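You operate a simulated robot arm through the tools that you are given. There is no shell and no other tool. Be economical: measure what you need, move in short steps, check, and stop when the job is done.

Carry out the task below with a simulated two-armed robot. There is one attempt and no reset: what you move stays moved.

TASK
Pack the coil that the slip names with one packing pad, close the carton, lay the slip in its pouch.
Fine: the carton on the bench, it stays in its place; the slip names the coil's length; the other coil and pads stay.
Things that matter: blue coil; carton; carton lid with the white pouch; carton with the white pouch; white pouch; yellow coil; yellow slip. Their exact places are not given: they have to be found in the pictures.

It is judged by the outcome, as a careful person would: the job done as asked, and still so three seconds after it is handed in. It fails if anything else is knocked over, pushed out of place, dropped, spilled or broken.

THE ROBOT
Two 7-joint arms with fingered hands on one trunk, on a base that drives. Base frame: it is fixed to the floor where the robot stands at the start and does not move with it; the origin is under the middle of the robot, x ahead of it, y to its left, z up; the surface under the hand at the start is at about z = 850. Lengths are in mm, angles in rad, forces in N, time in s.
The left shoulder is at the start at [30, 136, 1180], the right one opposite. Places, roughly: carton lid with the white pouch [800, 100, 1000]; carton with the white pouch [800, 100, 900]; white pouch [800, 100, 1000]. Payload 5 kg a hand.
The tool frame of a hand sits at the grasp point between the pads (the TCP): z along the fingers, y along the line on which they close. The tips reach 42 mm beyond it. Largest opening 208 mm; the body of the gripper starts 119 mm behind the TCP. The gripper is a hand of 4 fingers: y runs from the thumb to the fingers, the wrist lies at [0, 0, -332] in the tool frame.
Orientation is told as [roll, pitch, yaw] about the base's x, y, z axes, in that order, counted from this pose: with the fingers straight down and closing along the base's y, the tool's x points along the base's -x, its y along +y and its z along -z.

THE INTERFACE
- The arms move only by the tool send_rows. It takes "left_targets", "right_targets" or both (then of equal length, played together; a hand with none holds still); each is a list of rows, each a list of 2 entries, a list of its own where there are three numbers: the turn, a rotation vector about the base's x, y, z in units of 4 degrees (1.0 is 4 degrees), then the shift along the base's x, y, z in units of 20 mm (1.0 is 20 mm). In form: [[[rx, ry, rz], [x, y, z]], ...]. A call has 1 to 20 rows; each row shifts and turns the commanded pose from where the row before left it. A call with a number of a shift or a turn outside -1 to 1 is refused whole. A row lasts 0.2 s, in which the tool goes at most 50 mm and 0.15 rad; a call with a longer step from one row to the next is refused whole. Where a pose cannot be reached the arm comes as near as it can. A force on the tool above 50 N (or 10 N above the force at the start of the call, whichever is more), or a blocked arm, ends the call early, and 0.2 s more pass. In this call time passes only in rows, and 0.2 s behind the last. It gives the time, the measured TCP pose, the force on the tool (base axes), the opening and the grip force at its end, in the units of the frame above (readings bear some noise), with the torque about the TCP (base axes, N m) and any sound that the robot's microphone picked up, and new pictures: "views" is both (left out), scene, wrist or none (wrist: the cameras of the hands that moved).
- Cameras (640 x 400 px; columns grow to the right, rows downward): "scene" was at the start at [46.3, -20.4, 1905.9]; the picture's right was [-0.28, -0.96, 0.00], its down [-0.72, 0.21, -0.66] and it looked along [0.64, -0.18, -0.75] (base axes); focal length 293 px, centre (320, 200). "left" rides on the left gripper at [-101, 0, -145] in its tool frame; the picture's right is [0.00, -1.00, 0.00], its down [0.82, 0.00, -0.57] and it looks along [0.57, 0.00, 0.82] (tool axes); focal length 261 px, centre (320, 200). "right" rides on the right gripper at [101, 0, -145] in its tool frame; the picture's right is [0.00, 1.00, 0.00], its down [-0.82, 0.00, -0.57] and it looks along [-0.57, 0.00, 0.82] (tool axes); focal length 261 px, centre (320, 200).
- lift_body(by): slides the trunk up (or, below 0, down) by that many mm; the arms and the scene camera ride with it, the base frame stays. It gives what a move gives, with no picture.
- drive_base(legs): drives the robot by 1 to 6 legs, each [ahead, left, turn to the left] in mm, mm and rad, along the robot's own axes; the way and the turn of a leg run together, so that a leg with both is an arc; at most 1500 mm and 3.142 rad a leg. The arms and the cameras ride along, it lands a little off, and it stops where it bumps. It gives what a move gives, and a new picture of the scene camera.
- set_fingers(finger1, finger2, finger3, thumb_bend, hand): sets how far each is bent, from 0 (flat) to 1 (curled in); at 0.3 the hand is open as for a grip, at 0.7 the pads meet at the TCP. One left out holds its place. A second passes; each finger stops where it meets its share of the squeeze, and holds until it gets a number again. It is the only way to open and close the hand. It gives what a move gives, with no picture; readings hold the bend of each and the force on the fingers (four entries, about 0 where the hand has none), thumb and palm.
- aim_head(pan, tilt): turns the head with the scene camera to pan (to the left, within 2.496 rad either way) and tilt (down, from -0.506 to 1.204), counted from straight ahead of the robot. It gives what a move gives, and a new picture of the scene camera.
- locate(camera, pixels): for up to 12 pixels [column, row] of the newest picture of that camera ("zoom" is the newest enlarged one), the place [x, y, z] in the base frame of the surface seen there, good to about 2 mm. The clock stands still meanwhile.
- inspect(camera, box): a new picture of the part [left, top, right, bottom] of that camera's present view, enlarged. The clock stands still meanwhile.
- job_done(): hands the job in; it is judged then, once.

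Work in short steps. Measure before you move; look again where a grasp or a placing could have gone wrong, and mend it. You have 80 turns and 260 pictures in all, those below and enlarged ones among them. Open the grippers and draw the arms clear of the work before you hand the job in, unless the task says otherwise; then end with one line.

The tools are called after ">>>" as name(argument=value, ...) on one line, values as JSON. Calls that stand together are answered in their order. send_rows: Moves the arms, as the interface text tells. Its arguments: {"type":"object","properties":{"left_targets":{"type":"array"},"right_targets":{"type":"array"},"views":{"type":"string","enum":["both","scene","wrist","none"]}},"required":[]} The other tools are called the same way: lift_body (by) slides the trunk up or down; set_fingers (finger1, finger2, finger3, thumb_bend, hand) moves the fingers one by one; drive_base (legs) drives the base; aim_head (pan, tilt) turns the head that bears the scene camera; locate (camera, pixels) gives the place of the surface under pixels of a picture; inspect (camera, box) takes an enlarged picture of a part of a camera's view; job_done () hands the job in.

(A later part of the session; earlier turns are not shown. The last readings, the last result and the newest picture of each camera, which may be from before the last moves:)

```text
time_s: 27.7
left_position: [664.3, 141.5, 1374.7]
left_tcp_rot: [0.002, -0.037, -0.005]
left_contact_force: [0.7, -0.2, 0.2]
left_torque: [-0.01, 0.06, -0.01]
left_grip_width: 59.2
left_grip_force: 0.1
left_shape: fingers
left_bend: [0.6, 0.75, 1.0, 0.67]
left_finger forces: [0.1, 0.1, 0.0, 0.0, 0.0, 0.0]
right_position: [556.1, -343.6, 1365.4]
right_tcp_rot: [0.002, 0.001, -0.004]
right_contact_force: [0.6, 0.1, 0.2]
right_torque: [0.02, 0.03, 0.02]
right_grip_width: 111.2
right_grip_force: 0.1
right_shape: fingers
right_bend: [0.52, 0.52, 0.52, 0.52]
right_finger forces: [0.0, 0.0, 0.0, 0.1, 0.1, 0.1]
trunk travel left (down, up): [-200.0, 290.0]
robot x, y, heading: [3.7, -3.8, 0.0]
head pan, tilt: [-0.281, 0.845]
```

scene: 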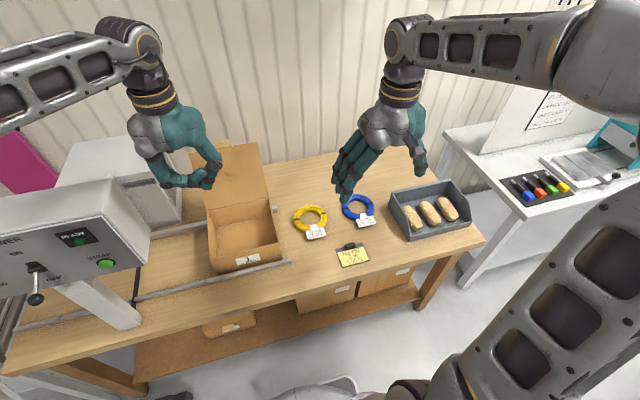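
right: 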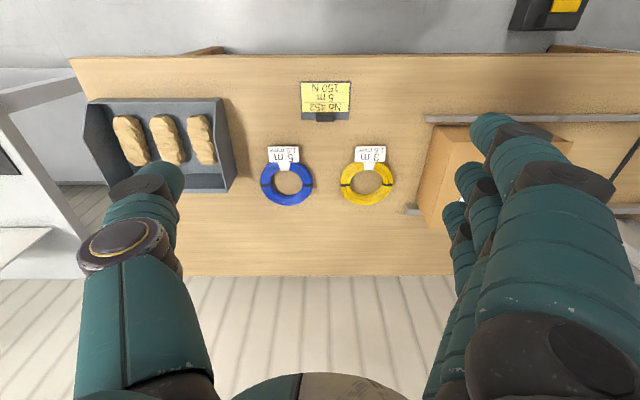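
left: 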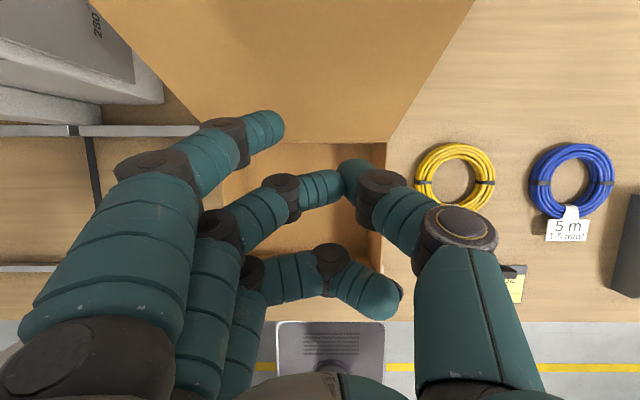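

I'll narrow the right fingers to about 75 mm and go above the coil's +y side (846,-378), stopping high to look.

>>> set_fingers(hand="right", finger1=0.6, finger2=0.6, finger3=0.6, thumb_bend=0.6)

>>> send_rows(right_targets=[[[0, 0, 0], [0.85, -0.1, -0.95]], [[0, 0, 0], [0.85, -0.1, -0.95]], [[0, 0, 0], [0.85, -0.1, -0.95]], [[0, 0, 0], [0.85, -0.1, -0.95]], [[0, 0, 0], [0.85, -0.1, -0.95]], [[0, 0, 0], [0.85, -0.1, -0.95]], [[0, 0, 0], [0.85, -0.1, -0.95]], [[0, 0, 0], [0.85, -0.1, -0.95]], [[0, 0, 0], [0.85, -0.1, -0.95]], [[0, 0, 0], [0.85, -0.1, -0.95]], [[0, 0, 0], [0.85, -0.1, -0.95]], [[0, 0, 0], [0.85, -0.1, -0.95]], [[0, 0, 0], [0.85, -0.1, -0.95]], [[0, 0, 0], [0.85, -0.1, -0.95]], [[0, 0, 0], [0.85, -0.1, -0.95]], [[0, 0, 0], [0.85, -0.1, -0.95]], [[0, 0, 0], [0.85, -0.1, -0.95]]], views="both")

```text
time_s: 28.7
left_position: [662.5, 142.0, 1375.0]
left_tcp_rot: [0.003, -0.036, -0.006]
left_contact_force: [-1.0, 0.6, 0.8]
left_torque: [-0.04, 0.05, 0.0]
left_grip_width: 59.2
left_grip_force: 0.1
left_shape: fingers
left_bend: [0.6, 0.75, 1.0, 0.67]
left_finger forces: [0.1, 0.0, 0.1, 0.0, 0.0, 0.1]
right_position: [555.9, -343.5, 1366.1]
right_tcp_rot: [0.0, 0.001, -0.003]
right_contact_force: [0.2, 0.0, 0.7]
right_torque: [0.01, 0.01, 0.01]
right_grip_width: 72.0
right_grip_force: 0.0
right_shape: fingers
right_bend: [0.6, 0.6, 0.6, 0.6]
right_finger forces: [0.1, 0.1, 0.0, 0.0, 0.0, 0.0]
trunk travel left (down, up): [-200.0, 290.0]
robot x, y, heading: [2.3, -0.1, -0.007]
head pan, tilt: [-0.281, 0.845]
```

```text
time_s: 32.3
left_position: [664.6, 141.8, 1373.3]
left_tcp_rot: [0.004, -0.037, -0.004]
left_contact_force: [0.0, 0.0, -0.1]
left_torque: [0.02, 0.09, 0.04]
left_grip_width: 59.1
left_grip_force: 0.0
left_shape: fingers
left_bend: [0.6, 0.75, 1.0, 0.67]
left_finger forces: [0.1, 0.1, 0.0, 0.0, 0.0, 0.0]
right_position: [843.3, -377.4, 1041.6]
right_tcp_rot: [0.0, 0.002, -0.004]
right_contact_force: [0.4, -1.3, -0.4]
right_torque: [0.08, 0.08, -0.02]
right_grip_width: 72.2
right_grip_force: 0.1
right_shape: fingers
right_bend: [0.6, 0.6, 0.6, 0.6]
right_finger forces: [0.0, 0.0, 0.0, 0.0, 0.1, 0.0]
trunk travel left (down, up): [-200.0, 290.0]
robot x, y, heading: [5.1, -1.9, -0.001]
head pan, tilt: [-0.281, 0.845]
```

scene: 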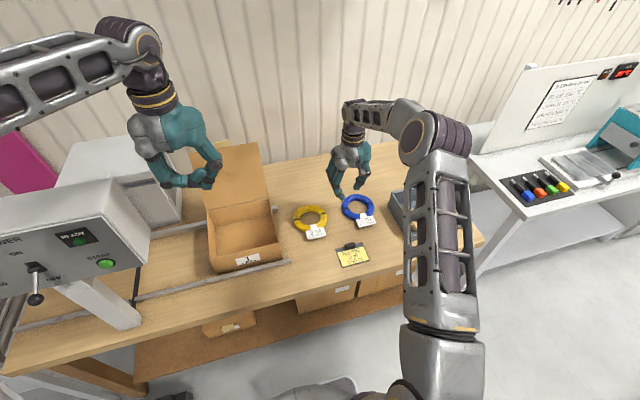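
right: 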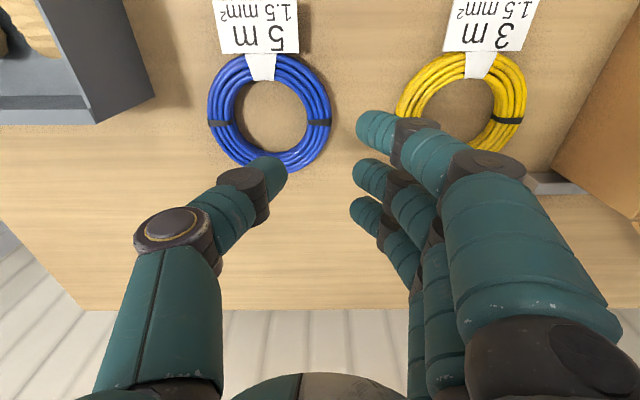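

The hand is over the coil. I'll measure fingertips and thumb against the ring before going down.

>>> locate(camera="right", pixels=[[365, 125], [362, 170], [358, 208], [275, 165], [250, 185], [430, 155], [318, 123], [211, 123], [270, 60], [270, 112], [400, 100], [480, 165]])

```text
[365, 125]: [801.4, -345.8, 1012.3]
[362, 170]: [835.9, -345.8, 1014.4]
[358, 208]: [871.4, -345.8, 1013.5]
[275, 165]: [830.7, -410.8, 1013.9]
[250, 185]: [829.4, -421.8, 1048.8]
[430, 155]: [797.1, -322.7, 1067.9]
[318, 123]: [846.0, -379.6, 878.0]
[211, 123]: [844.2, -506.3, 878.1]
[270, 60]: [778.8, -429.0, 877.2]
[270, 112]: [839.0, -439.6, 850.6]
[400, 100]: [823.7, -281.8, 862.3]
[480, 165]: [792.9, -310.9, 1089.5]
```

The thumb lines up with the hole and the fingers are outside the ring. I'll descend 146 mm.

>>> send_rows(right_targets=[[[0, 0, 0], [0.1, -0.05, -0.915]], [[0, 0, 0], [0, 0, -0.915]], [[0, 0, 0], [0, 0, -0.915]], [[0, 0, 0], [0, 0, -0.915]], [[0, 0, 0], [0, 0, -0.915]], [[0, 0, 0], [0, 0, -0.915]], [[0, 0, 0], [0, 0, -0.915]], [[0, 0, 0], [0, 0, -0.915]]], views="wrist")

```text
time_s: 34.1
left_position: [661.1, 141.7, 1376.5]
left_tcp_rot: [0.005, -0.04, -0.006]
left_contact_force: [-0.8, 0.4, 0.5]
left_torque: [-0.03, -0.11, 0.02]
left_grip_width: 59.1
left_grip_force: 0.0
left_shape: fingers
left_bend: [0.6, 0.75, 1.0, 0.67]
left_finger forces: [0.0, 0.0, 0.0, 0.0, 0.0, 0.0]
right_position: [846.9, -378.1, 902.2]
right_tcp_rot: [-0.002, -0.007, -0.003]
right_contact_force: [-1.0, -1.1, 22.1]
right_torque: [-0.7, 0.26, -0.13]
right_grip_width: 70.9
right_grip_force: 10.6
right_shape: fingers
right_bend: [0.6, 0.6, 0.6, 0.6]
right_finger forces: [4.0, 0.7, 0.0, 0.0, 17.1, 0.0]
trunk travel left (down, up): [-200.0, 290.0]
robot x, y, heading: [3.6, -0.4, 0.002]
head pan, tilt: [-0.281, 0.845]
```

right: 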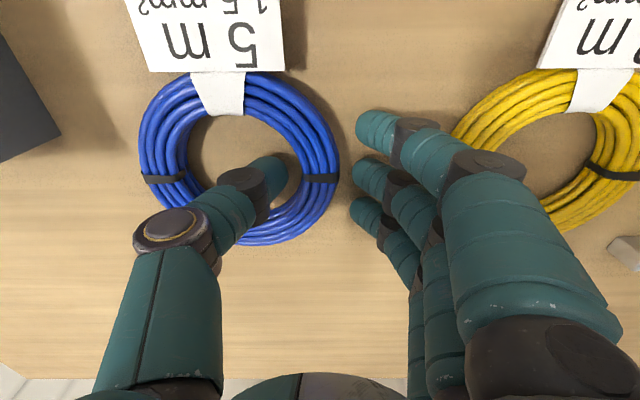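

The tips touch the bench at TCP z 902, with the thumb in the hole and the fingers outside. I'll ease up 6 mm and close.

>>> send_rows(right_targets=[[[0, 0, 0], [0, 0, 0.5]]], views="none")

>>> set_fingers(hand="right", finger1=0.8, finger2=0.8, finger3=0.8, thumb_bend=0.75)

>>> inspect(camera="right", box=[100, 40, 500, 290])

```text
time_s: 34.5
left_position: [663.6, 142.3, 1375.7]
left_tcp_rot: [0.003, -0.036, -0.008]
left_contact_force: [0.4, 0.5, -0.8]
left_torque: [0.01, -0.02, -0.02]
left_grip_width: 59.1
left_grip_force: 0.1
left_shape: fingers
left_bend: [0.6, 0.75, 1.0, 0.67]
left_finger forces: [0.1, 0.1, 0.0, 0.0, 0.1, 0.1]
right_position: [846.3, -376.9, 906.0]
right_tcp_rot: [0.0, 0.002, -0.003]
right_contact_force: [-1.4, -0.1, -0.1]
right_torque: [0.01, 0.0, -0.01]
right_grip_width: 71.2
right_grip_force: 0.0
right_shape: fingers
right_bend: [0.6, 0.6, 0.6, 0.6]
right_finger forces: [0.0, 0.0, 0.1, 0.1, 0.0, 0.0]
trunk travel left (down, up): [-200.0, 290.0]
robot x, y, heading: [0.0, 0.4, -0.002]
head pan, tilt: [-0.281, 0.845]
```

```text
time_s: 35.5
left_position: [664.0, 142.8, 1375.4]
left_tcp_rot: [0.004, -0.037, -0.006]
left_contact_force: [0.1, -0.9, 0.8]
left_torque: [-0.02, -0.01, 0.0]
left_grip_width: 59.6
left_grip_force: 0.0
left_shape: fingers
left_bend: [0.6, 0.75, 1.0, 0.67]
left_finger forces: [0.0, 0.1, 0.0, 0.0, 0.0, 0.0]
right_position: [847.9, -378.1, 906.9]
right_tcp_rot: [0.0, -0.001, -0.005]
right_contact_force: [-2.0, 0.9, 1.2]
right_torque: [-0.03, 0.08, -0.08]
right_grip_width: 34.4
right_grip_force: 21.2
right_shape: fingers
right_bend: [0.71, 0.66, 0.71, 0.69]
right_finger forces: [7.6, 6.5, 8.2, 0.0, 19.6, 0.0]
trunk travel left (down, up): [-200.0, 290.0]
robot x, y, heading: [0.6, 1.4, -0.005]
head pan, tilt: [-0.281, 0.845]
```

```text
1.60 times, centred on (300, 165) of right
```

zoom: 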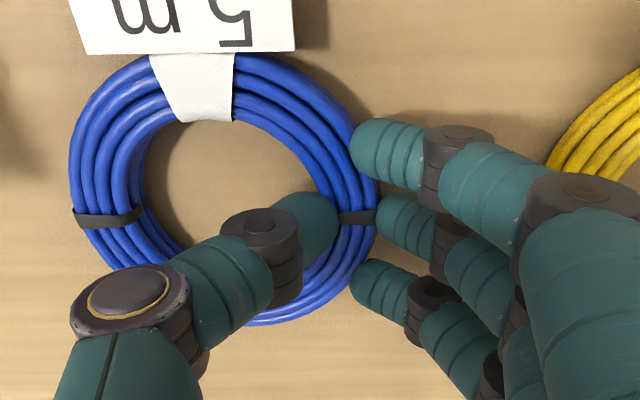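

The grip is firm at 21 N. I'll lift 180 mm and re-check, and measure the carton's inner walls.

>>> send_rows(right_targets=[[[0, 0, 0], [0, 0, 0.5]], [[0, 0, 0], [0, 0, 0.8]], [[0, 0, 0], [0, 0, 0.8]], [[0, 0, 0], [0, 0, 0.8]], [[0, 0, 0], [0, 0, 0.9]], [[0, 0, 0], [0, 0, 0.9]], [[0, 0, 0], [0, 0, 0.9]], [[0, 0, 0], [0, 0, 0.9]], [[0, 0, 0], [0, 0, 0.9]], [[0, 0, 0], [0, 0, 0.9]], [[0, 0, 0], [0, 0, 0.9]]], views="both")

>>> inspect(camera="scene", box=[190, 180, 310, 280])

```text
time_s: 37.9
left_position: [664.0, 141.1, 1374.4]
left_tcp_rot: [0.003, -0.039, -0.007]
left_contact_force: [0.1, 1.0, -0.1]
left_torque: [-0.04, -0.03, -0.01]
left_grip_width: 59.0
left_grip_force: 0.1
left_shape: fingers
left_bend: [0.6, 0.75, 1.0, 0.67]
left_finger forces: [0.1, 0.0, 0.0, 0.0, 0.1, 0.0]
right_position: [846.1, -379.2, 1089.2]
right_tcp_rot: [-0.001, 0.0, -0.003]
right_contact_force: [-0.3, 1.0, 0.0]
right_torque: [-0.04, 0.0, 0.0]
right_grip_width: 22.7
right_grip_force: 0.1
right_shape: fingers
right_bend: [0.73, 0.69, 0.73, 0.73]
right_finger forces: [0.0, 0.1, 0.0, 0.0, 0.1, 0.0]
trunk travel left (down, up): [-200.0, 290.0]
robot x, y, heading: [0.3, 0.1, -0.006]
head pan, tilt: [-0.281, 0.845]
```

scene: 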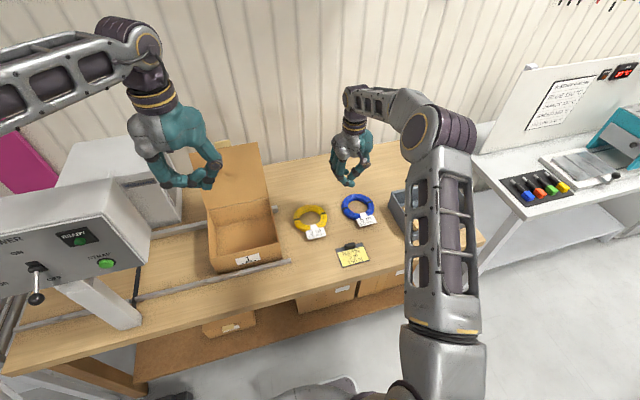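
right: 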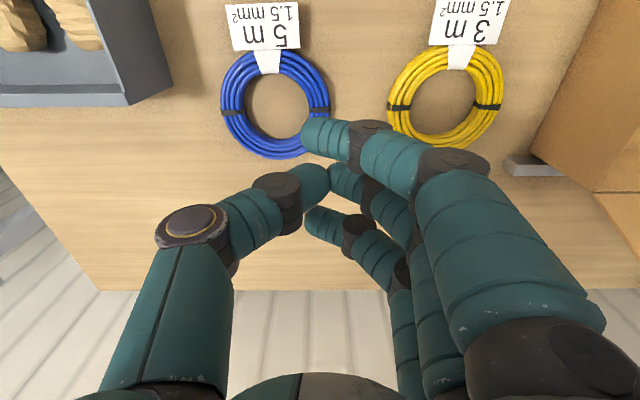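

```text
4.00 times, centred on (250, 230) of scene
```

zoom: 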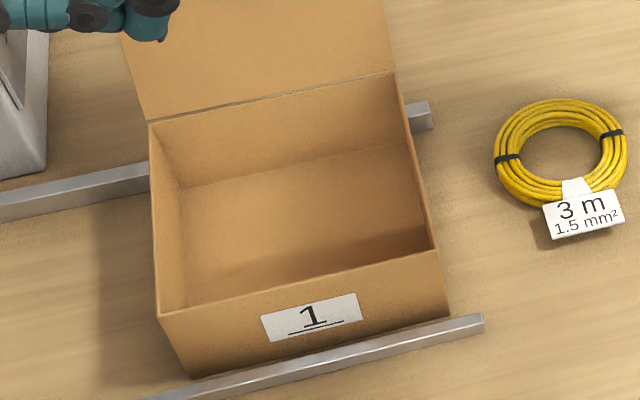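

The ring slipped out at the start of the lift and stayed on the bench, because the tips held it too high. I'll check where the coil is now and the tip heights relative to the TCP.

>>> locate(camera="right", pixels=[[225, 112], [327, 105], [275, 55], [262, 157], [310, 140], [335, 185], [312, 220], [320, 175], [265, 25], [300, 215]])

>>> locate(camera="zoom", pixels=[[300, 220], [165, 200], [170, 300], [430, 240], [415, 170], [300, 100], [300, 280], [155, 290], [440, 255], [398, 78], [150, 128]])

>>> inspect(camera="right", box=[200, 40, 360, 240])

```text
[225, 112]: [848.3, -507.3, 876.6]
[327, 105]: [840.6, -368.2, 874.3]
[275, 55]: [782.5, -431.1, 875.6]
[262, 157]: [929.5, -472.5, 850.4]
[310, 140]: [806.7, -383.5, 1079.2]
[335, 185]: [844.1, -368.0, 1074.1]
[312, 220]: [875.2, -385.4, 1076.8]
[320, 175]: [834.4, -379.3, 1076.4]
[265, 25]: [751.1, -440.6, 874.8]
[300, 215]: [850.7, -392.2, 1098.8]
```

```text
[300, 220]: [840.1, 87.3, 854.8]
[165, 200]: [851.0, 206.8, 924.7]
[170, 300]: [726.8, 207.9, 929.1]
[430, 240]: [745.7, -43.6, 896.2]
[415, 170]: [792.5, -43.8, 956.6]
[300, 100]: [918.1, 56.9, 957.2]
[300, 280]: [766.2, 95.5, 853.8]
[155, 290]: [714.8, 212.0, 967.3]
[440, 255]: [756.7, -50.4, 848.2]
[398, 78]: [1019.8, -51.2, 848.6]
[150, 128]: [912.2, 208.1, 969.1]
```

```text
2.00 times, centred on (280, 140) of right
```

zoom: 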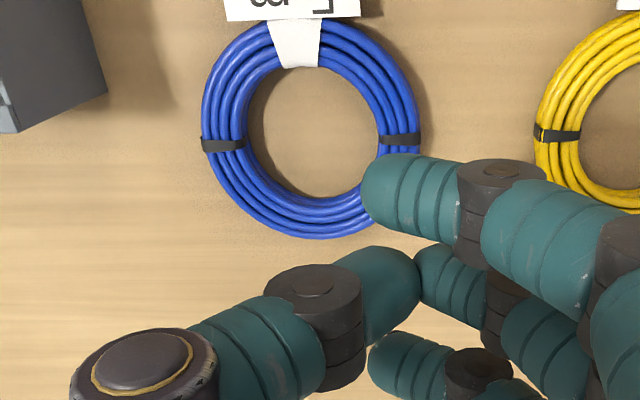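

Tips rise about 15 mm as they close, so I must go lower once partly closed. I'll reopen to 0.6, descend to 908, close to 0.655, then descend until the tips touch the bench.

>>> set_fingers(hand="right", finger1=0.6, finger2=0.6, finger3=0.6, thumb_bend=0.6)

>>> send_rows(right_targets=[[[0, 0, 0], [0, 0, -0.9]], [[0, 0, 0], [0, 0, -0.9]], [[0, 0, 0], [0, 0, -0.9]], [[0, 0, 0], [0, 0, -0.9]], [[0, 0, 0], [0, 0, -0.9]], [[0, 0, 0], [0, 0, -0.9]], [[0, 0, 0], [0, 0, -0.9]], [[0, 0, 0], [0, 0, -0.9]], [[0, 0, 0], [0, 0, -0.9]], [[0, 0, 0], [0, 0, -0.9]]], views="none")

>>> set_fingers(hand="right", finger1=0.665, finger2=0.645, finger3=0.665, thumb_bend=0.65)

>>> send_rows(right_targets=[[[0, 0, 0], [0, 0, -0.35]], [[0, 0, 0], [0, 0, -0.3]], [[0, 0, 0], [0, 0, -0.2]]], views="wrist")

```text
time_s: 38.9
left_position: [663.3, 142.1, 1375.5]
left_tcp_rot: [0.003, -0.037, -0.006]
left_contact_force: [-0.6, 0.3, -0.2]
left_torque: [-0.03, 0.01, -0.02]
left_grip_width: 59.3
left_grip_force: 0.1
left_shape: fingers
left_bend: [0.6, 0.75, 1.0, 0.67]
left_finger forces: [0.0, 0.0, 0.0, 0.0, 0.1, 0.1]
right_position: [846.0, -379.5, 1090.4]
right_tcp_rot: [-0.001, 0.0, -0.002]
right_contact_force: [-0.2, 0.5, 1.3]
right_torque: [-0.03, 0.03, 0.0]
right_grip_width: 70.2
right_grip_force: 0.0
right_shape: fingers
right_bend: [0.6, 0.6, 0.6, 0.6]
right_finger forces: [0.1, 0.0, 0.0, 0.0, 0.1, 0.1]
trunk travel left (down, up): [-200.0, 290.0]
robot x, y, heading: [0.7, -2.8, -0.008]
head pan, tilt: [-0.281, 0.845]
```

```text
time_s: 41.1
left_position: [664.5, 141.8, 1375.3]
left_tcp_rot: [0.004, -0.037, -0.006]
left_contact_force: [0.3, -1.2, 0.2]
left_torque: [0.03, 0.08, -0.01]
left_grip_width: 59.3
left_grip_force: 0.0
left_shape: fingers
left_bend: [0.6, 0.75, 1.0, 0.67]
left_finger forces: [0.1, 0.0, 0.1, 0.0, 0.1, 0.0]
right_position: [845.4, -377.5, 909.1]
right_tcp_rot: [0.003, 0.0, -0.003]
right_contact_force: [1.4, 0.5, 1.1]
right_torque: [0.02, 0.03, -0.01]
right_grip_width: 70.6
right_grip_force: 0.0
right_shape: fingers
right_bend: [0.6, 0.6, 0.6, 0.6]
right_finger forces: [0.0, 0.0, 0.0, 0.1, 0.0, 0.0]
trunk travel left (down, up): [-200.0, 290.0]
robot x, y, heading: [4.3, -1.3, -0.003]
head pan, tilt: [-0.281, 0.845]
```

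```text
time_s: 42.1
left_position: [662.4, 141.7, 1375.4]
left_tcp_rot: [0.004, -0.037, -0.006]
left_contact_force: [0.0, 0.4, 0.0]
left_torque: [0.02, 0.02, 0.02]
left_grip_width: 59.6
left_grip_force: 0.1
left_shape: fingers
left_bend: [0.6, 0.75, 1.0, 0.67]
left_finger forces: [0.0, 0.0, 0.0, 0.0, 0.0, 0.0]
right_position: [844.7, -377.4, 911.0]
right_tcp_rot: [0.0, 0.001, -0.004]
right_contact_force: [0.8, 0.8, -0.5]
right_torque: [-0.04, 0.03, 0.01]
right_grip_width: 48.0
right_grip_force: 0.1
right_shape: fingers
right_bend: [0.66, 0.64, 0.66, 0.65]
right_finger forces: [0.0, 0.0, 0.1, 0.0, 0.1, 0.0]
trunk travel left (down, up): [-200.0, 290.0]
robot x, y, heading: [-0.4, -0.2, -0.014]
head pan, tilt: [-0.281, 0.845]
```

```text
time_s: 42.9
left_position: [661.2, 143.1, 1376.4]
left_tcp_rot: [0.003, -0.041, -0.008]
left_contact_force: [0.0, -0.5, -0.7]
left_torque: [-0.01, 0.04, -0.01]
left_grip_width: 59.5
left_grip_force: 0.0
left_shape: fingers
left_bend: [0.6, 0.75, 1.0, 0.67]
left_finger forces: [0.1, 0.0, 0.1, 0.0, 0.0, 0.1]
right_position: [845.7, -379.0, 897.1]
right_tcp_rot: [-0.002, -0.006, -0.005]
right_contact_force: [-5.6, -2.4, 34.3]
right_torque: [-0.47, 0.48, -0.04]
right_grip_width: 47.8
right_grip_force: 17.2
right_shape: fingers
right_bend: [0.66, 0.64, 0.66, 0.65]
right_finger forces: [0.0, 11.6, 0.1, 0.0, 23.3, 0.1]
trunk travel left (down, up): [-200.0, 290.0]
robot x, y, heading: [1.4, 0.1, 0.0]
head pan, tilt: [-0.281, 0.845]
```

right: 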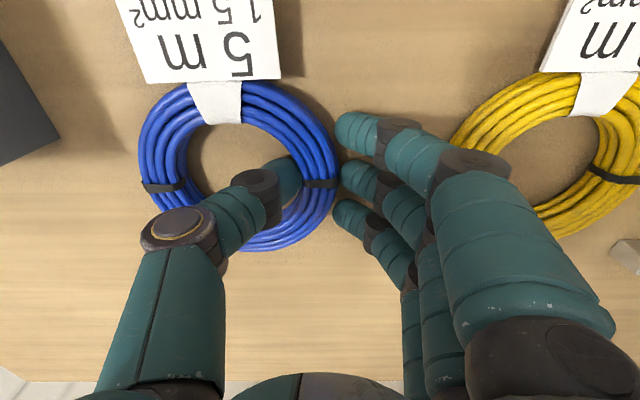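

The tips are on the bench at TCP 897, on either side of the ring. I'll ease up 2 mm, close fully and do a short test lift.

>>> send_rows(right_targets=[[[0, 0, 0], [0, 0, 0.1]]], views="none")

>>> set_fingers(hand="right", finger1=0.85, finger2=0.85, finger3=0.85, thumb_bend=0.85)

>>> send_rows(right_targets=[[[0, 0, 0], [0, 0, 0.5]], [[0, 0, 0], [0, 0, 0.5]], [[0, 0, 0], [0, 0, 0.5]]], views="wrist")

```text
time_s: 43.3
left_position: [661.3, 143.4, 1376.6]
left_tcp_rot: [0.004, -0.039, -0.008]
left_contact_force: [0.0, 0.7, -0.5]
left_torque: [0.01, 0.01, 0.0]
left_grip_width: 59.4
left_grip_force: 0.2
left_shape: fingers
left_bend: [0.6, 0.75, 1.0, 0.67]
left_finger forces: [0.0, 0.1, 0.1, 0.1, 0.1, 0.0]
right_position: [845.2, -378.0, 897.1]
right_tcp_rot: [-0.001, -0.003, -0.003]
right_contact_force: [0.9, -4.1, 27.3]
right_torque: [-0.67, 0.05, -0.05]
right_grip_width: 48.0
right_grip_force: 14.2
right_shape: fingers
right_bend: [0.66, 0.64, 0.66, 0.65]
right_finger forces: [0.0, 6.4, 0.1, 0.0, 21.8, 0.0]
trunk travel left (down, up): [-200.0, 290.0]
robot x, y, heading: [4.8, -0.9, 0.003]
head pan, tilt: [-0.281, 0.845]
```

```text
time_s: 44.3
left_position: [664.5, 141.9, 1374.6]
left_tcp_rot: [0.005, -0.038, -0.007]
left_contact_force: [-0.1, -0.2, 0.2]
left_torque: [-0.04, -0.04, 0.03]
left_grip_width: 58.9
left_grip_force: 0.1
left_shape: fingers
left_bend: [0.6, 0.75, 1.0, 0.67]
left_finger forces: [0.0, 0.0, 0.0, 0.0, 0.0, 0.1]
right_position: [844.6, -378.8, 895.2]
right_tcp_rot: [0.001, 0.002, -0.003]
right_contact_force: [0.1, 0.4, 0.9]
right_torque: [0.13, 0.05, -0.09]
right_grip_width: 39.7
right_grip_force: 24.9
right_shape: fingers
right_bend: [0.73, 0.72, 0.73, 0.73]
right_finger forces: [7.8, 9.9, 8.2, 0.0, 24.4, 0.1]
trunk travel left (down, up): [-200.0, 290.0]
robot x, y, heading: [0.6, -3.6, -0.004]
head pan, tilt: [-0.281, 0.845]
```

```text
time_s: 45.1
left_position: [663.7, 141.9, 1374.4]
left_tcp_rot: [0.005, -0.036, -0.007]
left_contact_force: [-0.6, -0.4, 0.4]
left_torque: [-0.04, 0.0, 0.01]
left_grip_width: 59.4
left_grip_force: 0.0
left_shape: fingers
left_bend: [0.6, 0.75, 1.0, 0.67]
left_finger forces: [0.1, 0.1, 0.0, 0.1, 0.1, 0.1]
right_position: [847.3, -379.1, 923.7]
right_tcp_rot: [0.001, 0.0, -0.003]
right_contact_force: [-1.4, 0.6, -4.9]
right_torque: [0.29, -0.05, -0.01]
right_grip_width: 39.6
right_grip_force: 26.0
right_shape: fingers
right_bend: [0.73, 0.73, 0.73, 0.73]
right_finger forces: [7.9, 11.1, 8.0, 0.0, 25.3, 0.0]
trunk travel left (down, up): [-200.0, 290.0]
robot x, y, heading: [1.1, 0.8, -0.006]
head pan, tilt: [-0.281, 0.845]
```

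right: 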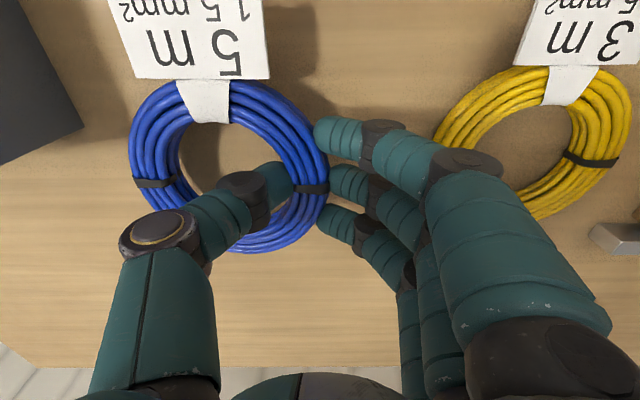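

It's holding now: 26 N grip, carrying about 5 N. I'll lift to about 1095.

>>> send_rows(right_targets=[[[0, 0, 0], [0, 0, 0.6]], [[0, 0, 0], [0, 0, 0.7]], [[0, 0, 0], [0, 0, 0.7]], [[0, 0, 0], [0, 0, 0.7]], [[0, 0, 0], [0, 0, 0.7]], [[0, 0, 0], [0, 0, 0.7]], [[0, 0, 0], [0, 0, 0.7]], [[0, 0, 0], [0, 0, 0.7]], [[0, 0, 0], [0, 0, 0.7]], [[0, 0, 0], [0, 0, 0.7]], [[0, 0, 0], [0, 0, 0.7]], [[0, 0, 0], [0, 0, 0.6]], [[0, 0, 0], [0, 0, 0.4]]], views="both")

```text
time_s: 47.9
left_position: [662.8, 141.4, 1375.1]
left_tcp_rot: [0.005, -0.038, -0.006]
left_contact_force: [0.5, -0.8, 0.5]
left_torque: [-0.04, -0.04, 0.0]
left_grip_width: 59.1
left_grip_force: 0.1
left_shape: fingers
left_bend: [0.6, 0.75, 1.0, 0.67]
left_finger forces: [0.0, 0.1, 0.1, 0.0, 0.0, 0.0]
right_position: [845.3, -378.4, 1097.7]
right_tcp_rot: [-0.001, -0.001, -0.004]
right_contact_force: [-0.3, 0.2, -4.6]
right_torque: [0.26, -0.01, 0.01]
right_grip_width: 39.9
right_grip_force: 26.5
right_shape: fingers
right_bend: [0.73, 0.73, 0.73, 0.73]
right_finger forces: [8.0, 11.2, 8.1, 0.0, 25.6, 0.0]
trunk travel left (down, up): [-200.0, 290.0]
robot x, y, heading: [3.4, -3.1, 0.002]
head pan, tilt: [-0.281, 0.845]
```

scene: 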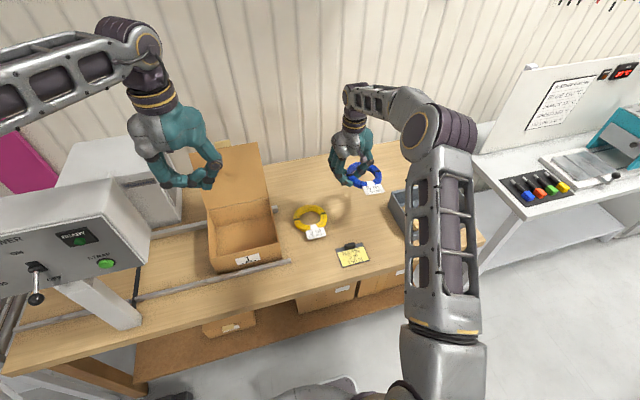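
right: 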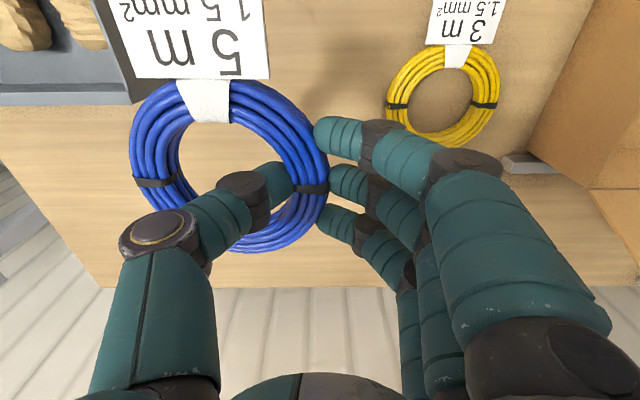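

The coil is up. I'll measure it relative to the hand, and move the left hand back and out so the right arm has room.

>>> locate(camera="right", pixels=[[135, 180], [312, 170], [200, 90], [235, 245], [140, 70], [262, 70], [140, 10], [150, 150], [290, 120], [430, 115]])

>>> send_rows(left_targets=[[[0, 0, 0], [-0.9, 0.7, 0.1]], [[0, 0, 0], [-0.9, 0.7, 0.1]], [[0, 0, 0], [-0.9, 0.7, 0.1]], [[0, 0, 0], [-0.9, 0.7, 0.1]], [[0, 0, 0], [-0.9, 0.7, 0.1]], [[0, 0, 0], [-0.9, 0.7, 0.1]], [[0, 0, 0], [-0.9, 0.7, 0.1]], [[0, 0, 0], [-0.9, 0.7, 0.1]]], views="scene")

```text
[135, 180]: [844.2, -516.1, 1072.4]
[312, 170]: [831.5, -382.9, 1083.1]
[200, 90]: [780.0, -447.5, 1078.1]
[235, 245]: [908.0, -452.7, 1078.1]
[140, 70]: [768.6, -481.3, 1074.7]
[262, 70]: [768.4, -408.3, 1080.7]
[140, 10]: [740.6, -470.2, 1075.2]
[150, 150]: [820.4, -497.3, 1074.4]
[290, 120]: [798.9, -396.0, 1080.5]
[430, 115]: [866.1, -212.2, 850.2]
```

```text
time_s: 49.7
left_position: [513.7, 250.3, 1390.7]
left_tcp_rot: [0.003, -0.038, -0.007]
left_contact_force: [-8.2, -17.0, 8.0]
left_torque: [0.84, -0.7, -0.31]
left_grip_width: 36.7
left_grip_force: 9.4
left_shape: fingers
left_bend: [0.7, 0.75, 1.0, 0.67]
left_finger forces: [19.2, 0.1, 0.1, 0.0, 0.1, 0.0]
right_position: [844.3, -380.7, 1097.7]
right_tcp_rot: [0.002, -0.001, -0.004]
right_contact_force: [-0.3, 0.1, -3.6]
right_torque: [0.3, -0.11, -0.03]
right_grip_width: 39.6
right_grip_force: 26.9
right_shape: fingers
right_bend: [0.73, 0.73, 0.73, 0.73]
right_finger forces: [8.2, 11.0, 8.2, 0.1, 25.9, 0.1]
trunk travel left (down, up): [-200.0, 290.0]
robot x, y, heading: [1.1, -2.0, -0.007]
head pan, tilt: [-0.281, 0.845]
```

scene: 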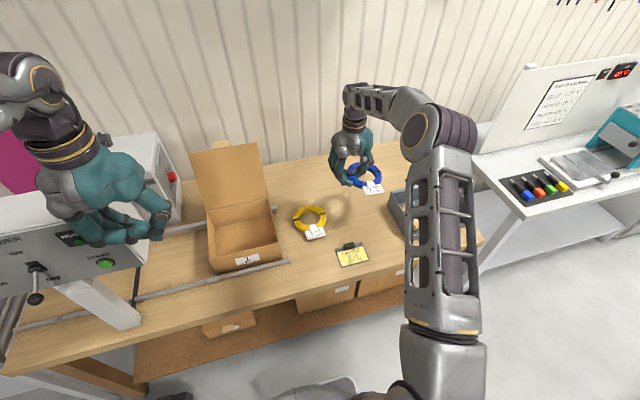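

The left finger is touching the strapping machine's head with about 19 N. I'll back off toward -y at once, then go up.

>>> send_rows(left_targets=[[[0, 0, 0], [0.3, -0.8, 0]], [[0, 0, 0], [0, -0.8, 0.4]], [[0, 0, 0], [0, -0.5, 0.9]], [[0, 0, 0], [-0.4, 0, 0.9]], [[0, 0, 0], [-0.8, 0, 0.9]], [[0, 0, 0], [-0.8, 0, 0.9]]], views="both")

>>> inspect(camera="scene", box=[0, 180, 180, 320])

```text
time_s: 51.1
left_position: [486.6, 211.5, 1473.4]
left_tcp_rot: [0.004, -0.038, -0.008]
left_contact_force: [-1.1, -0.3, -0.7]
left_torque: [-0.01, -0.06, -0.01]
left_grip_width: 58.5
left_grip_force: 0.1
left_shape: fingers
left_bend: [0.6, 0.75, 1.0, 0.67]
left_finger forces: [0.0, 0.0, 0.0, 0.0, 0.0, 0.0]
right_position: [845.1, -378.1, 1097.1]
right_tcp_rot: [0.0, -0.001, -0.002]
right_contact_force: [0.1, -1.5, -5.5]
right_torque: [0.33, -0.08, -0.03]
right_grip_width: 39.8
right_grip_force: 26.6
right_shape: fingers
right_bend: [0.73, 0.73, 0.73, 0.73]
right_finger forces: [8.1, 11.0, 8.1, 0.1, 26.1, 0.0]
trunk travel left (down, up): [-200.0, 290.0]
robot x, y, heading: [2.1, 0.2, -0.005]
head pan, tilt: [-0.281, 0.845]
```

scene: 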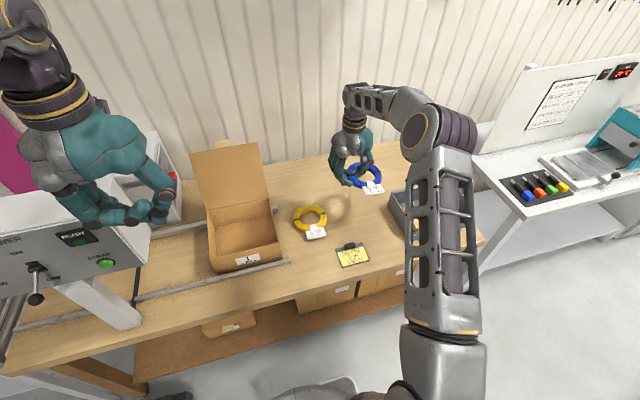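
left: 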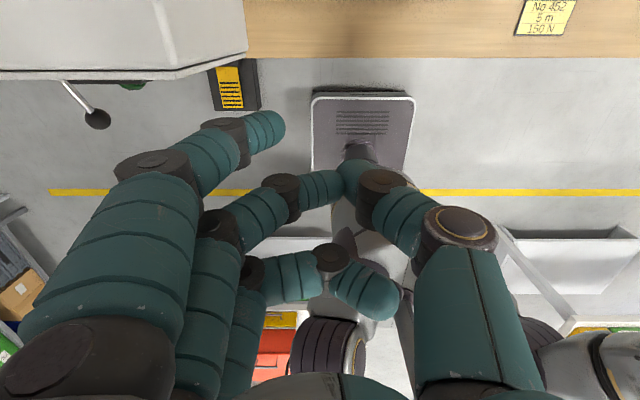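

```text
2.86 times, centred on (90, 250) of scene
```

zoom: 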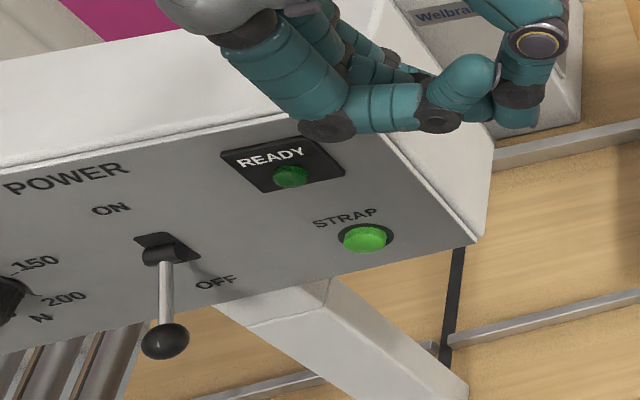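

The machine is unchanged. Now I'll carry the coil toward the carton at the same height, 390 mm in y first.

>>> send_rows(right_targets=[[[0, 0, 0], [0, 0.4, 0]], [[0, 0, 0], [0, 0.8, 0]], [[0, 0, 0], [-0.1, 0.98, 0]], [[0, 0, 0], [-0.1, 0.98, 0]], [[0, 0, 0], [-0.1, 0.98, 0]], [[0, 0, 0], [-0.1, 0.98, 0]], [[0, 0, 0], [-0.1, 0.98, 0]], [[0, 0, 0], [-0.1, 0.98, 0]], [[0, 0, 0], [-0.1, 0.98, 0]], [[0, 0, 0], [-0.1, 0.98, 0]], [[0, 0, 0], [-0.1, 0.98, 0]], [[0, 0, 0], [-0.1, 0.98, 0]], [[0, 0, 0], [-0.1, 0.98, 0]], [[0, 0, 0], [-0.1, 0.98, 0]], [[0, 0, 0], [-0.1, 0.98, 0]], [[0, 0, 0], [-0.1, 0.98, 0]], [[0, 0, 0], [-0.1, 0.98, 0]], [[0, 0, 0], [-0.1, 0.98, 0]], [[0, 0, 0], [-0.1, 0.98, 0]], [[0, 0, 0], [0, 0.6, 0]]], views="both")

```text
time_s: 55.3
left_position: [486.9, 212.6, 1472.9]
left_tcp_rot: [0.003, -0.037, -0.008]
left_contact_force: [1.0, 0.5, -0.1]
left_torque: [-0.03, -0.05, -0.02]
left_grip_width: 58.6
left_grip_force: 0.0
left_shape: fingers
left_bend: [0.6, 0.75, 1.0, 0.67]
left_finger forces: [0.0, 0.0, 0.1, 0.0, 0.0, 0.0]
right_position: [813.0, -10.1, 1096.7]
right_tcp_rot: [0.0, 0.0, -0.007]
right_contact_force: [0.2, -0.6, -4.1]
right_torque: [0.31, 0.03, -0.03]
right_grip_width: 39.7
right_grip_force: 26.8
right_shape: fingers
right_bend: [0.73, 0.73, 0.73, 0.73]
right_finger forces: [8.3, 11.0, 8.1, 0.0, 26.3, 0.0]
trunk travel left (down, up): [-200.0, 290.0]
robot x, y, heading: [2.9, 2.4, -0.003]
head pan, tilt: [-0.281, 0.845]
```

scene: 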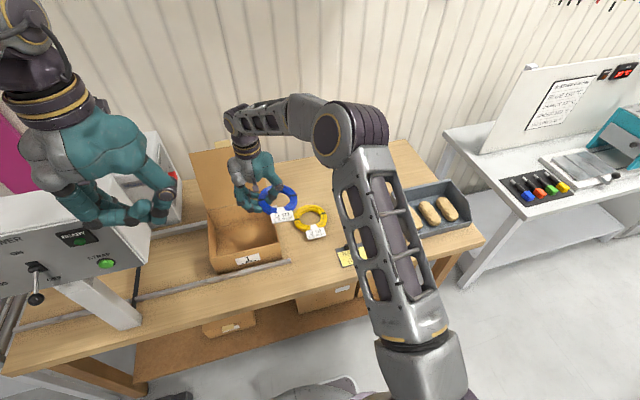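
right: 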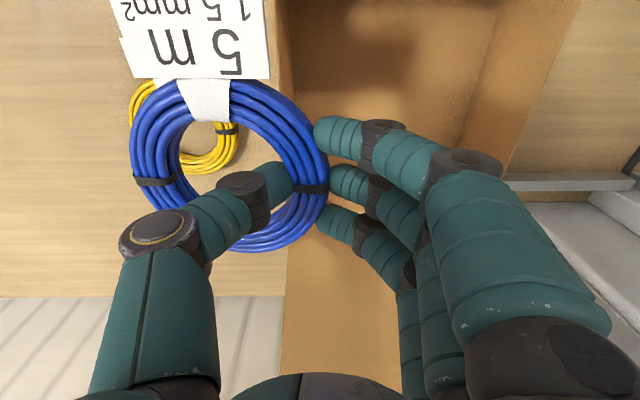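

Next I'll move 117 mm more in y, over the carton, and check the fit before lowering.

>>> send_rows(right_targets=[[[0, 0, 0], [0, 0.9, 0]], [[0, 0, 0], [0, 0.98, 0]], [[0, 0, 0], [0, 0.98, 0]], [[0, 0, 0], [0, 0.98, 0]], [[0, 0, 0], [0, 0.98, 0]], [[0, 0, 0], [0, 0.7, 0]], [[0, 0, 0], [0, 0.35, 0]]], views="wrist")

>>> locate(camera="right", pixels=[[135, 180], [180, 85], [235, 245], [130, 20], [275, 20], [480, 200], [590, 310], [110, 370], [170, 230], [420, 20]])

```text
time_s: 56.9
left_position: [488.0, 211.7, 1473.0]
left_tcp_rot: [0.005, -0.037, -0.007]
left_contact_force: [0.1, -0.2, 1.0]
left_torque: [-0.02, -0.02, 0.02]
left_grip_width: 59.0
left_grip_force: 0.2
left_shape: fingers
left_bend: [0.6, 0.75, 1.0, 0.67]
left_finger forces: [0.0, 0.0, 0.1, 0.0, 0.0, 0.0]
right_position: [813.9, 107.6, 1097.7]
right_tcp_rot: [0.001, 0.001, -0.005]
right_contact_force: [0.2, -0.5, -5.4]
right_torque: [0.3, 0.01, 0.0]
right_grip_width: 39.6
right_grip_force: 27.2
right_shape: fingers
right_bend: [0.73, 0.73, 0.73, 0.73]
right_finger forces: [8.4, 11.0, 8.1, 0.0, 26.3, 0.0]
trunk travel left (down, up): [-200.0, 290.0]
robot x, y, heading: [3.6, -1.6, -0.002]
head pan, tilt: [-0.281, 0.845]
```

right: 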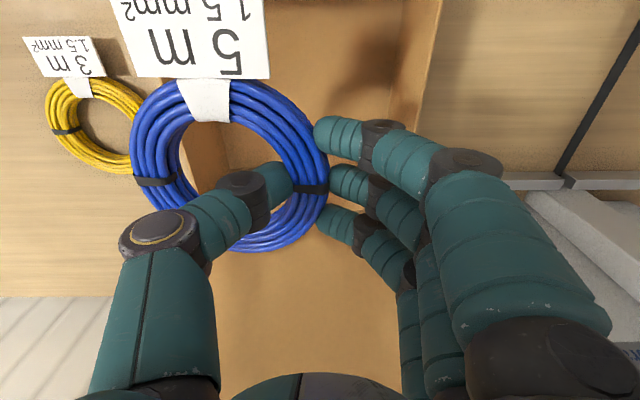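

```text
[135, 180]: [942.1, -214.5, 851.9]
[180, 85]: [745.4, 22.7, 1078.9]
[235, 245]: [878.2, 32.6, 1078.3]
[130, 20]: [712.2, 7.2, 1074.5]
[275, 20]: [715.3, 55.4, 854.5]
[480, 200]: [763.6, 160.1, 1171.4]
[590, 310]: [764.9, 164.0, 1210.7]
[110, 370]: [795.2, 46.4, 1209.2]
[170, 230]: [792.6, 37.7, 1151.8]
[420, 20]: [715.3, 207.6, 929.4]
```

Clearances look right: coil to the -y wall 13 mm, fingers to the +y wall 25 mm. I'll shift +6 in y and lower to about TCP 910.

>>> send_rows(right_targets=[[[0, 0, 0], [-0.1, 0.3, -0.5]], [[0, 0, 0], [0, 0, -0.8]], [[0, 0, 0], [0, 0, -0.8]], [[0, 0, 0], [0, 0, -0.8]], [[0, 0, 0], [0, 0, -0.8]], [[0, 0, 0], [0, 0, -0.8]], [[0, 0, 0], [0, 0, -0.8]], [[0, 0, 0], [0, 0, -0.8]], [[0, 0, 0], [0, 0, -0.8]], [[0, 0, 0], [0, 0, -0.8]], [[0, 0, 0], [0, 0, -0.8]], [[0, 0, 0], [0, 0, -0.7]], [[0, 0, 0], [0, 0, -0.4]]], views="both")

```text
time_s: 59.7
left_position: [487.2, 212.9, 1472.2]
left_tcp_rot: [0.003, -0.036, -0.007]
left_contact_force: [1.4, -0.2, -0.9]
left_torque: [0.0, 0.02, 0.01]
left_grip_width: 58.5
left_grip_force: 0.2
left_shape: fingers
left_bend: [0.6, 0.75, 1.0, 0.67]
left_finger forces: [0.1, 0.0, 0.0, 0.0, 0.1, 0.0]
right_position: [812.9, 113.1, 906.7]
right_tcp_rot: [0.0, 0.0, -0.004]
right_contact_force: [-0.6, -0.3, -4.2]
right_torque: [0.26, 0.01, -0.01]
right_grip_width: 39.6
right_grip_force: 27.0
right_shape: fingers
right_bend: [0.73, 0.73, 0.73, 0.73]
right_finger forces: [8.8, 10.6, 8.0, 0.0, 26.4, 0.0]
trunk travel left (down, up): [-200.0, 290.0]
robot x, y, heading: [2.6, 0.1, -0.002]
head pan, tilt: [-0.281, 0.845]
```

scene: 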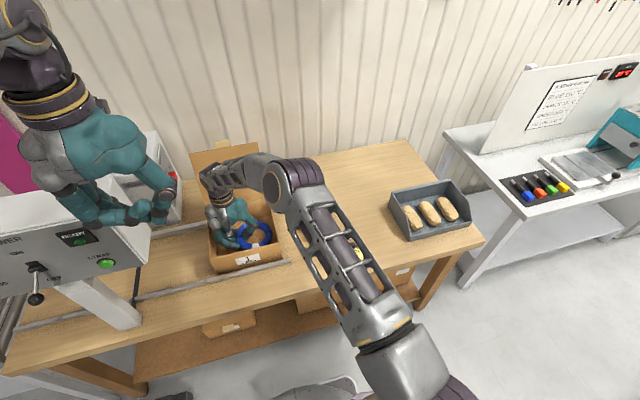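
right: 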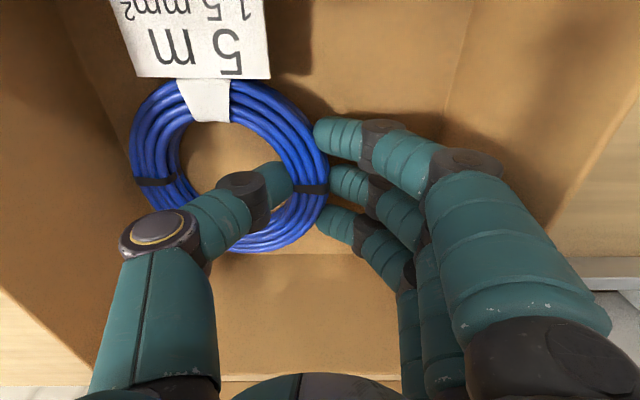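

Still just hanging. I'll lower slowly another 7 mm to touch down.

>>> send_rows(right_targets=[[[0, 0, 0], [0, 0, -0.2]], [[0, 0, 0], [0, 0, -0.15]]], views="none")

>>> set_fingers(hand="right", finger1=0.7, finger2=0.69, finger3=0.7, thumb_bend=0.64)

>>> inspect(camera="right", box=[60, 40, 460, 290])

```text
time_s: 60.3
left_position: [487.7, 211.9, 1471.5]
left_tcp_rot: [0.003, -0.036, -0.007]
left_contact_force: [0.1, 0.0, -0.6]
left_torque: [0.0, 0.0, -0.04]
left_grip_width: 58.8
left_grip_force: 0.2
left_shape: fingers
left_bend: [0.6, 0.75, 1.0, 0.67]
left_finger forces: [0.0, 0.0, 0.1, 0.0, 0.0, 0.0]
right_position: [810.1, 113.9, 899.7]
right_tcp_rot: [0.001, -0.001, -0.005]
right_contact_force: [0.8, 0.3, -0.7]
right_torque: [-0.06, 0.0, 0.09]
right_grip_width: 39.4
right_grip_force: 27.7
right_shape: fingers
right_bend: [0.73, 0.72, 0.73, 0.74]
right_finger forces: [9.7, 9.5, 9.5, 0.0, 27.2, 0.0]
trunk travel left (down, up): [-200.0, 290.0]
robot x, y, heading: [-0.1, 1.7, -0.006]
head pan, tilt: [-0.281, 0.845]
```

```text
time_s: 61.3
left_position: [485.0, 211.5, 1475.1]
left_tcp_rot: [0.003, -0.04, -0.007]
left_contact_force: [0.4, 0.6, -0.9]
left_torque: [-0.01, 0.0, 0.0]
left_grip_width: 59.0
left_grip_force: 0.0
left_shape: fingers
left_bend: [0.6, 0.75, 1.0, 0.67]
left_finger forces: [0.0, 0.0, 0.1, 0.0, 0.0, 0.1]
right_position: [811.0, 115.2, 902.9]
right_tcp_rot: [0.001, -0.007, -0.003]
right_contact_force: [5.1, -0.9, 45.5]
right_torque: [-1.54, -0.05, 0.19]
right_grip_width: 42.2
right_grip_force: 27.7
right_shape: fingers
right_bend: [0.7, 0.66, 0.7, 0.63]
right_finger forces: [1.1, 5.2, 1.2, 0.1, 46.4, 0.1]
trunk travel left (down, up): [-200.0, 290.0]
robot x, y, heading: [0.7, -1.9, -0.002]
head pan, tilt: [-0.281, 0.845]
```

```text
1.60 times, centred on (260, 165) of right
```

zoom: 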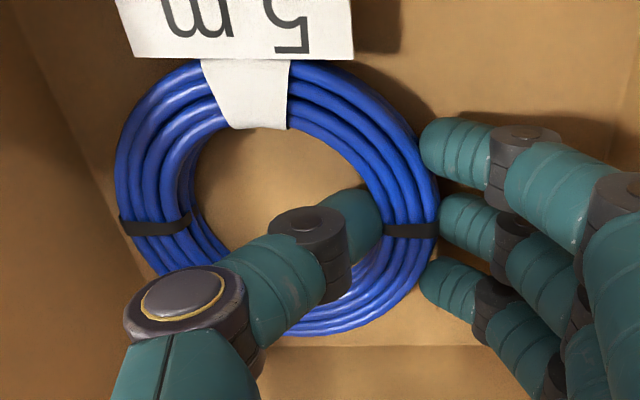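

Opening pressed the thumb tip onto the floor. I'll raise 12 mm, open a little more, then lift slowly while checking the coil stays.

>>> send_rows(right_targets=[[[0, 0, 0], [0, 0, 0.4]], [[0, 0, 0], [0, -0.1, 0.3]]], views="none")

>>> set_fingers(hand="right", finger1=0.63, finger2=0.62, finger3=0.63, thumb_bend=0.6)

>>> send_rows(right_targets=[[[0, 0, 0], [0, 0, 0.5]], [[0, 0, 0], [0, 0, 0.8]], [[0, 0, 0], [0, 0, 0.8]], [[0, 0, 0], [0, 0, 0.8]], [[0, 0, 0], [0, 0, 0.8]], [[0, 0, 0], [0, 0, 0.8]], [[0, 0, 0], [0, 0, 0.9]], [[0, 0, 0], [0, 0, 0.9]], [[0, 0, 0], [0, 0, 0.9]], [[0, 0, 0], [0, 0, 0.9]], [[0, 0, 0], [0, 0, 0.9]]], views="both")

```text
time_s: 61.9
left_position: [487.2, 212.2, 1471.2]
left_tcp_rot: [0.001, -0.039, -0.007]
left_contact_force: [0.3, -0.6, 0.0]
left_torque: [0.0, -0.04, 0.0]
left_grip_width: 58.6
left_grip_force: 0.0
left_shape: fingers
left_bend: [0.6, 0.75, 1.0, 0.67]
left_finger forces: [0.1, 0.0, 0.0, 0.0, 0.1, 0.0]
right_position: [807.9, 110.3, 908.4]
right_tcp_rot: [-0.001, 0.005, -0.005]
right_contact_force: [-0.2, -0.1, -1.8]
right_torque: [0.04, -0.01, 0.01]
right_grip_width: 43.8
right_grip_force: 2.6
right_shape: fingers
right_bend: [0.7, 0.67, 0.7, 0.64]
right_finger forces: [0.0, 2.4, 0.0, 0.0, 2.7, 0.1]
trunk travel left (down, up): [-200.0, 290.0]
robot x, y, heading: [1.7, 0.6, 0.001]
head pan, tilt: [-0.281, 0.845]
```

```text
time_s: 62.9
left_position: [487.5, 213.8, 1473.5]
left_tcp_rot: [0.003, -0.038, -0.006]
left_contact_force: [0.2, 0.1, -1.3]
left_torque: [-0.03, 0.01, 0.01]
left_grip_width: 58.7
left_grip_force: 0.0
left_shape: fingers
left_bend: [0.6, 0.75, 1.0, 0.67]
left_finger forces: [0.1, 0.1, 0.0, 0.0, 0.0, 0.1]
right_position: [809.7, 113.4, 912.7]
right_tcp_rot: [-0.001, 0.0, -0.002]
right_contact_force: [0.0, -0.4, 1.1]
right_torque: [0.02, -0.03, -0.01]
right_grip_width: 63.6
right_grip_force: 0.1
right_shape: fingers
right_bend: [0.63, 0.62, 0.63, 0.6]
right_finger forces: [0.0, 0.0, 0.0, 0.0, 0.1, 0.1]
trunk travel left (down, up): [-200.0, 290.0]
robot x, y, heading: [2.1, 1.4, -0.003]
head pan, tilt: [-0.281, 0.845]
```

```text
time_s: 65.3
left_position: [487.9, 212.2, 1473.0]
left_tcp_rot: [0.002, -0.039, -0.007]
left_contact_force: [-0.3, 0.8, -0.1]
left_torque: [0.04, -0.08, 0.01]
left_grip_width: 58.7
left_grip_force: 0.0
left_shape: fingers
left_bend: [0.6, 0.75, 1.0, 0.67]
left_finger forces: [0.1, 0.0, 0.0, 0.0, 0.0, 0.1]
right_position: [808.4, 111.8, 1093.1]
right_tcp_rot: [0.0, -0.001, -0.004]
right_contact_force: [-0.7, 0.2, -1.0]
right_torque: [0.01, -0.09, -0.02]
right_grip_width: 63.3
right_grip_force: 0.0
right_shape: fingers
right_bend: [0.63, 0.62, 0.63, 0.6]
right_finger forces: [0.0, 0.1, 0.0, 0.0, 0.0, 0.0]
trunk travel left (down, up): [-200.0, 290.0]
robot x, y, heading: [2.1, 1.2, -0.004]
head pan, tilt: [-0.281, 0.845]
```

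scene: 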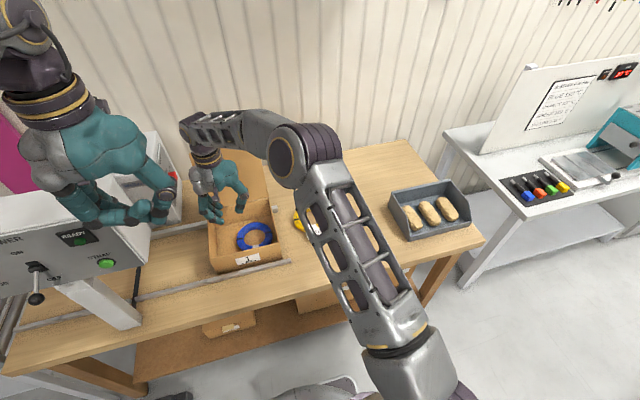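
right: 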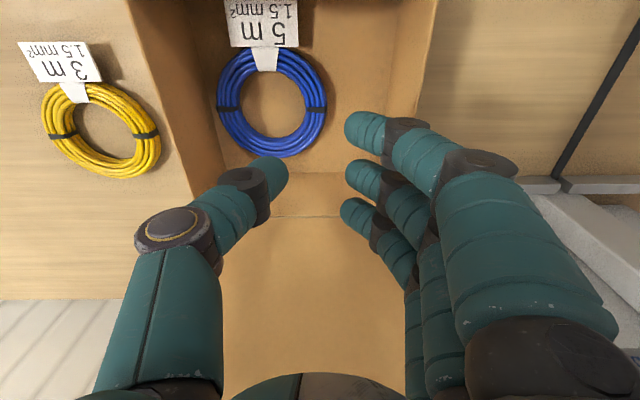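

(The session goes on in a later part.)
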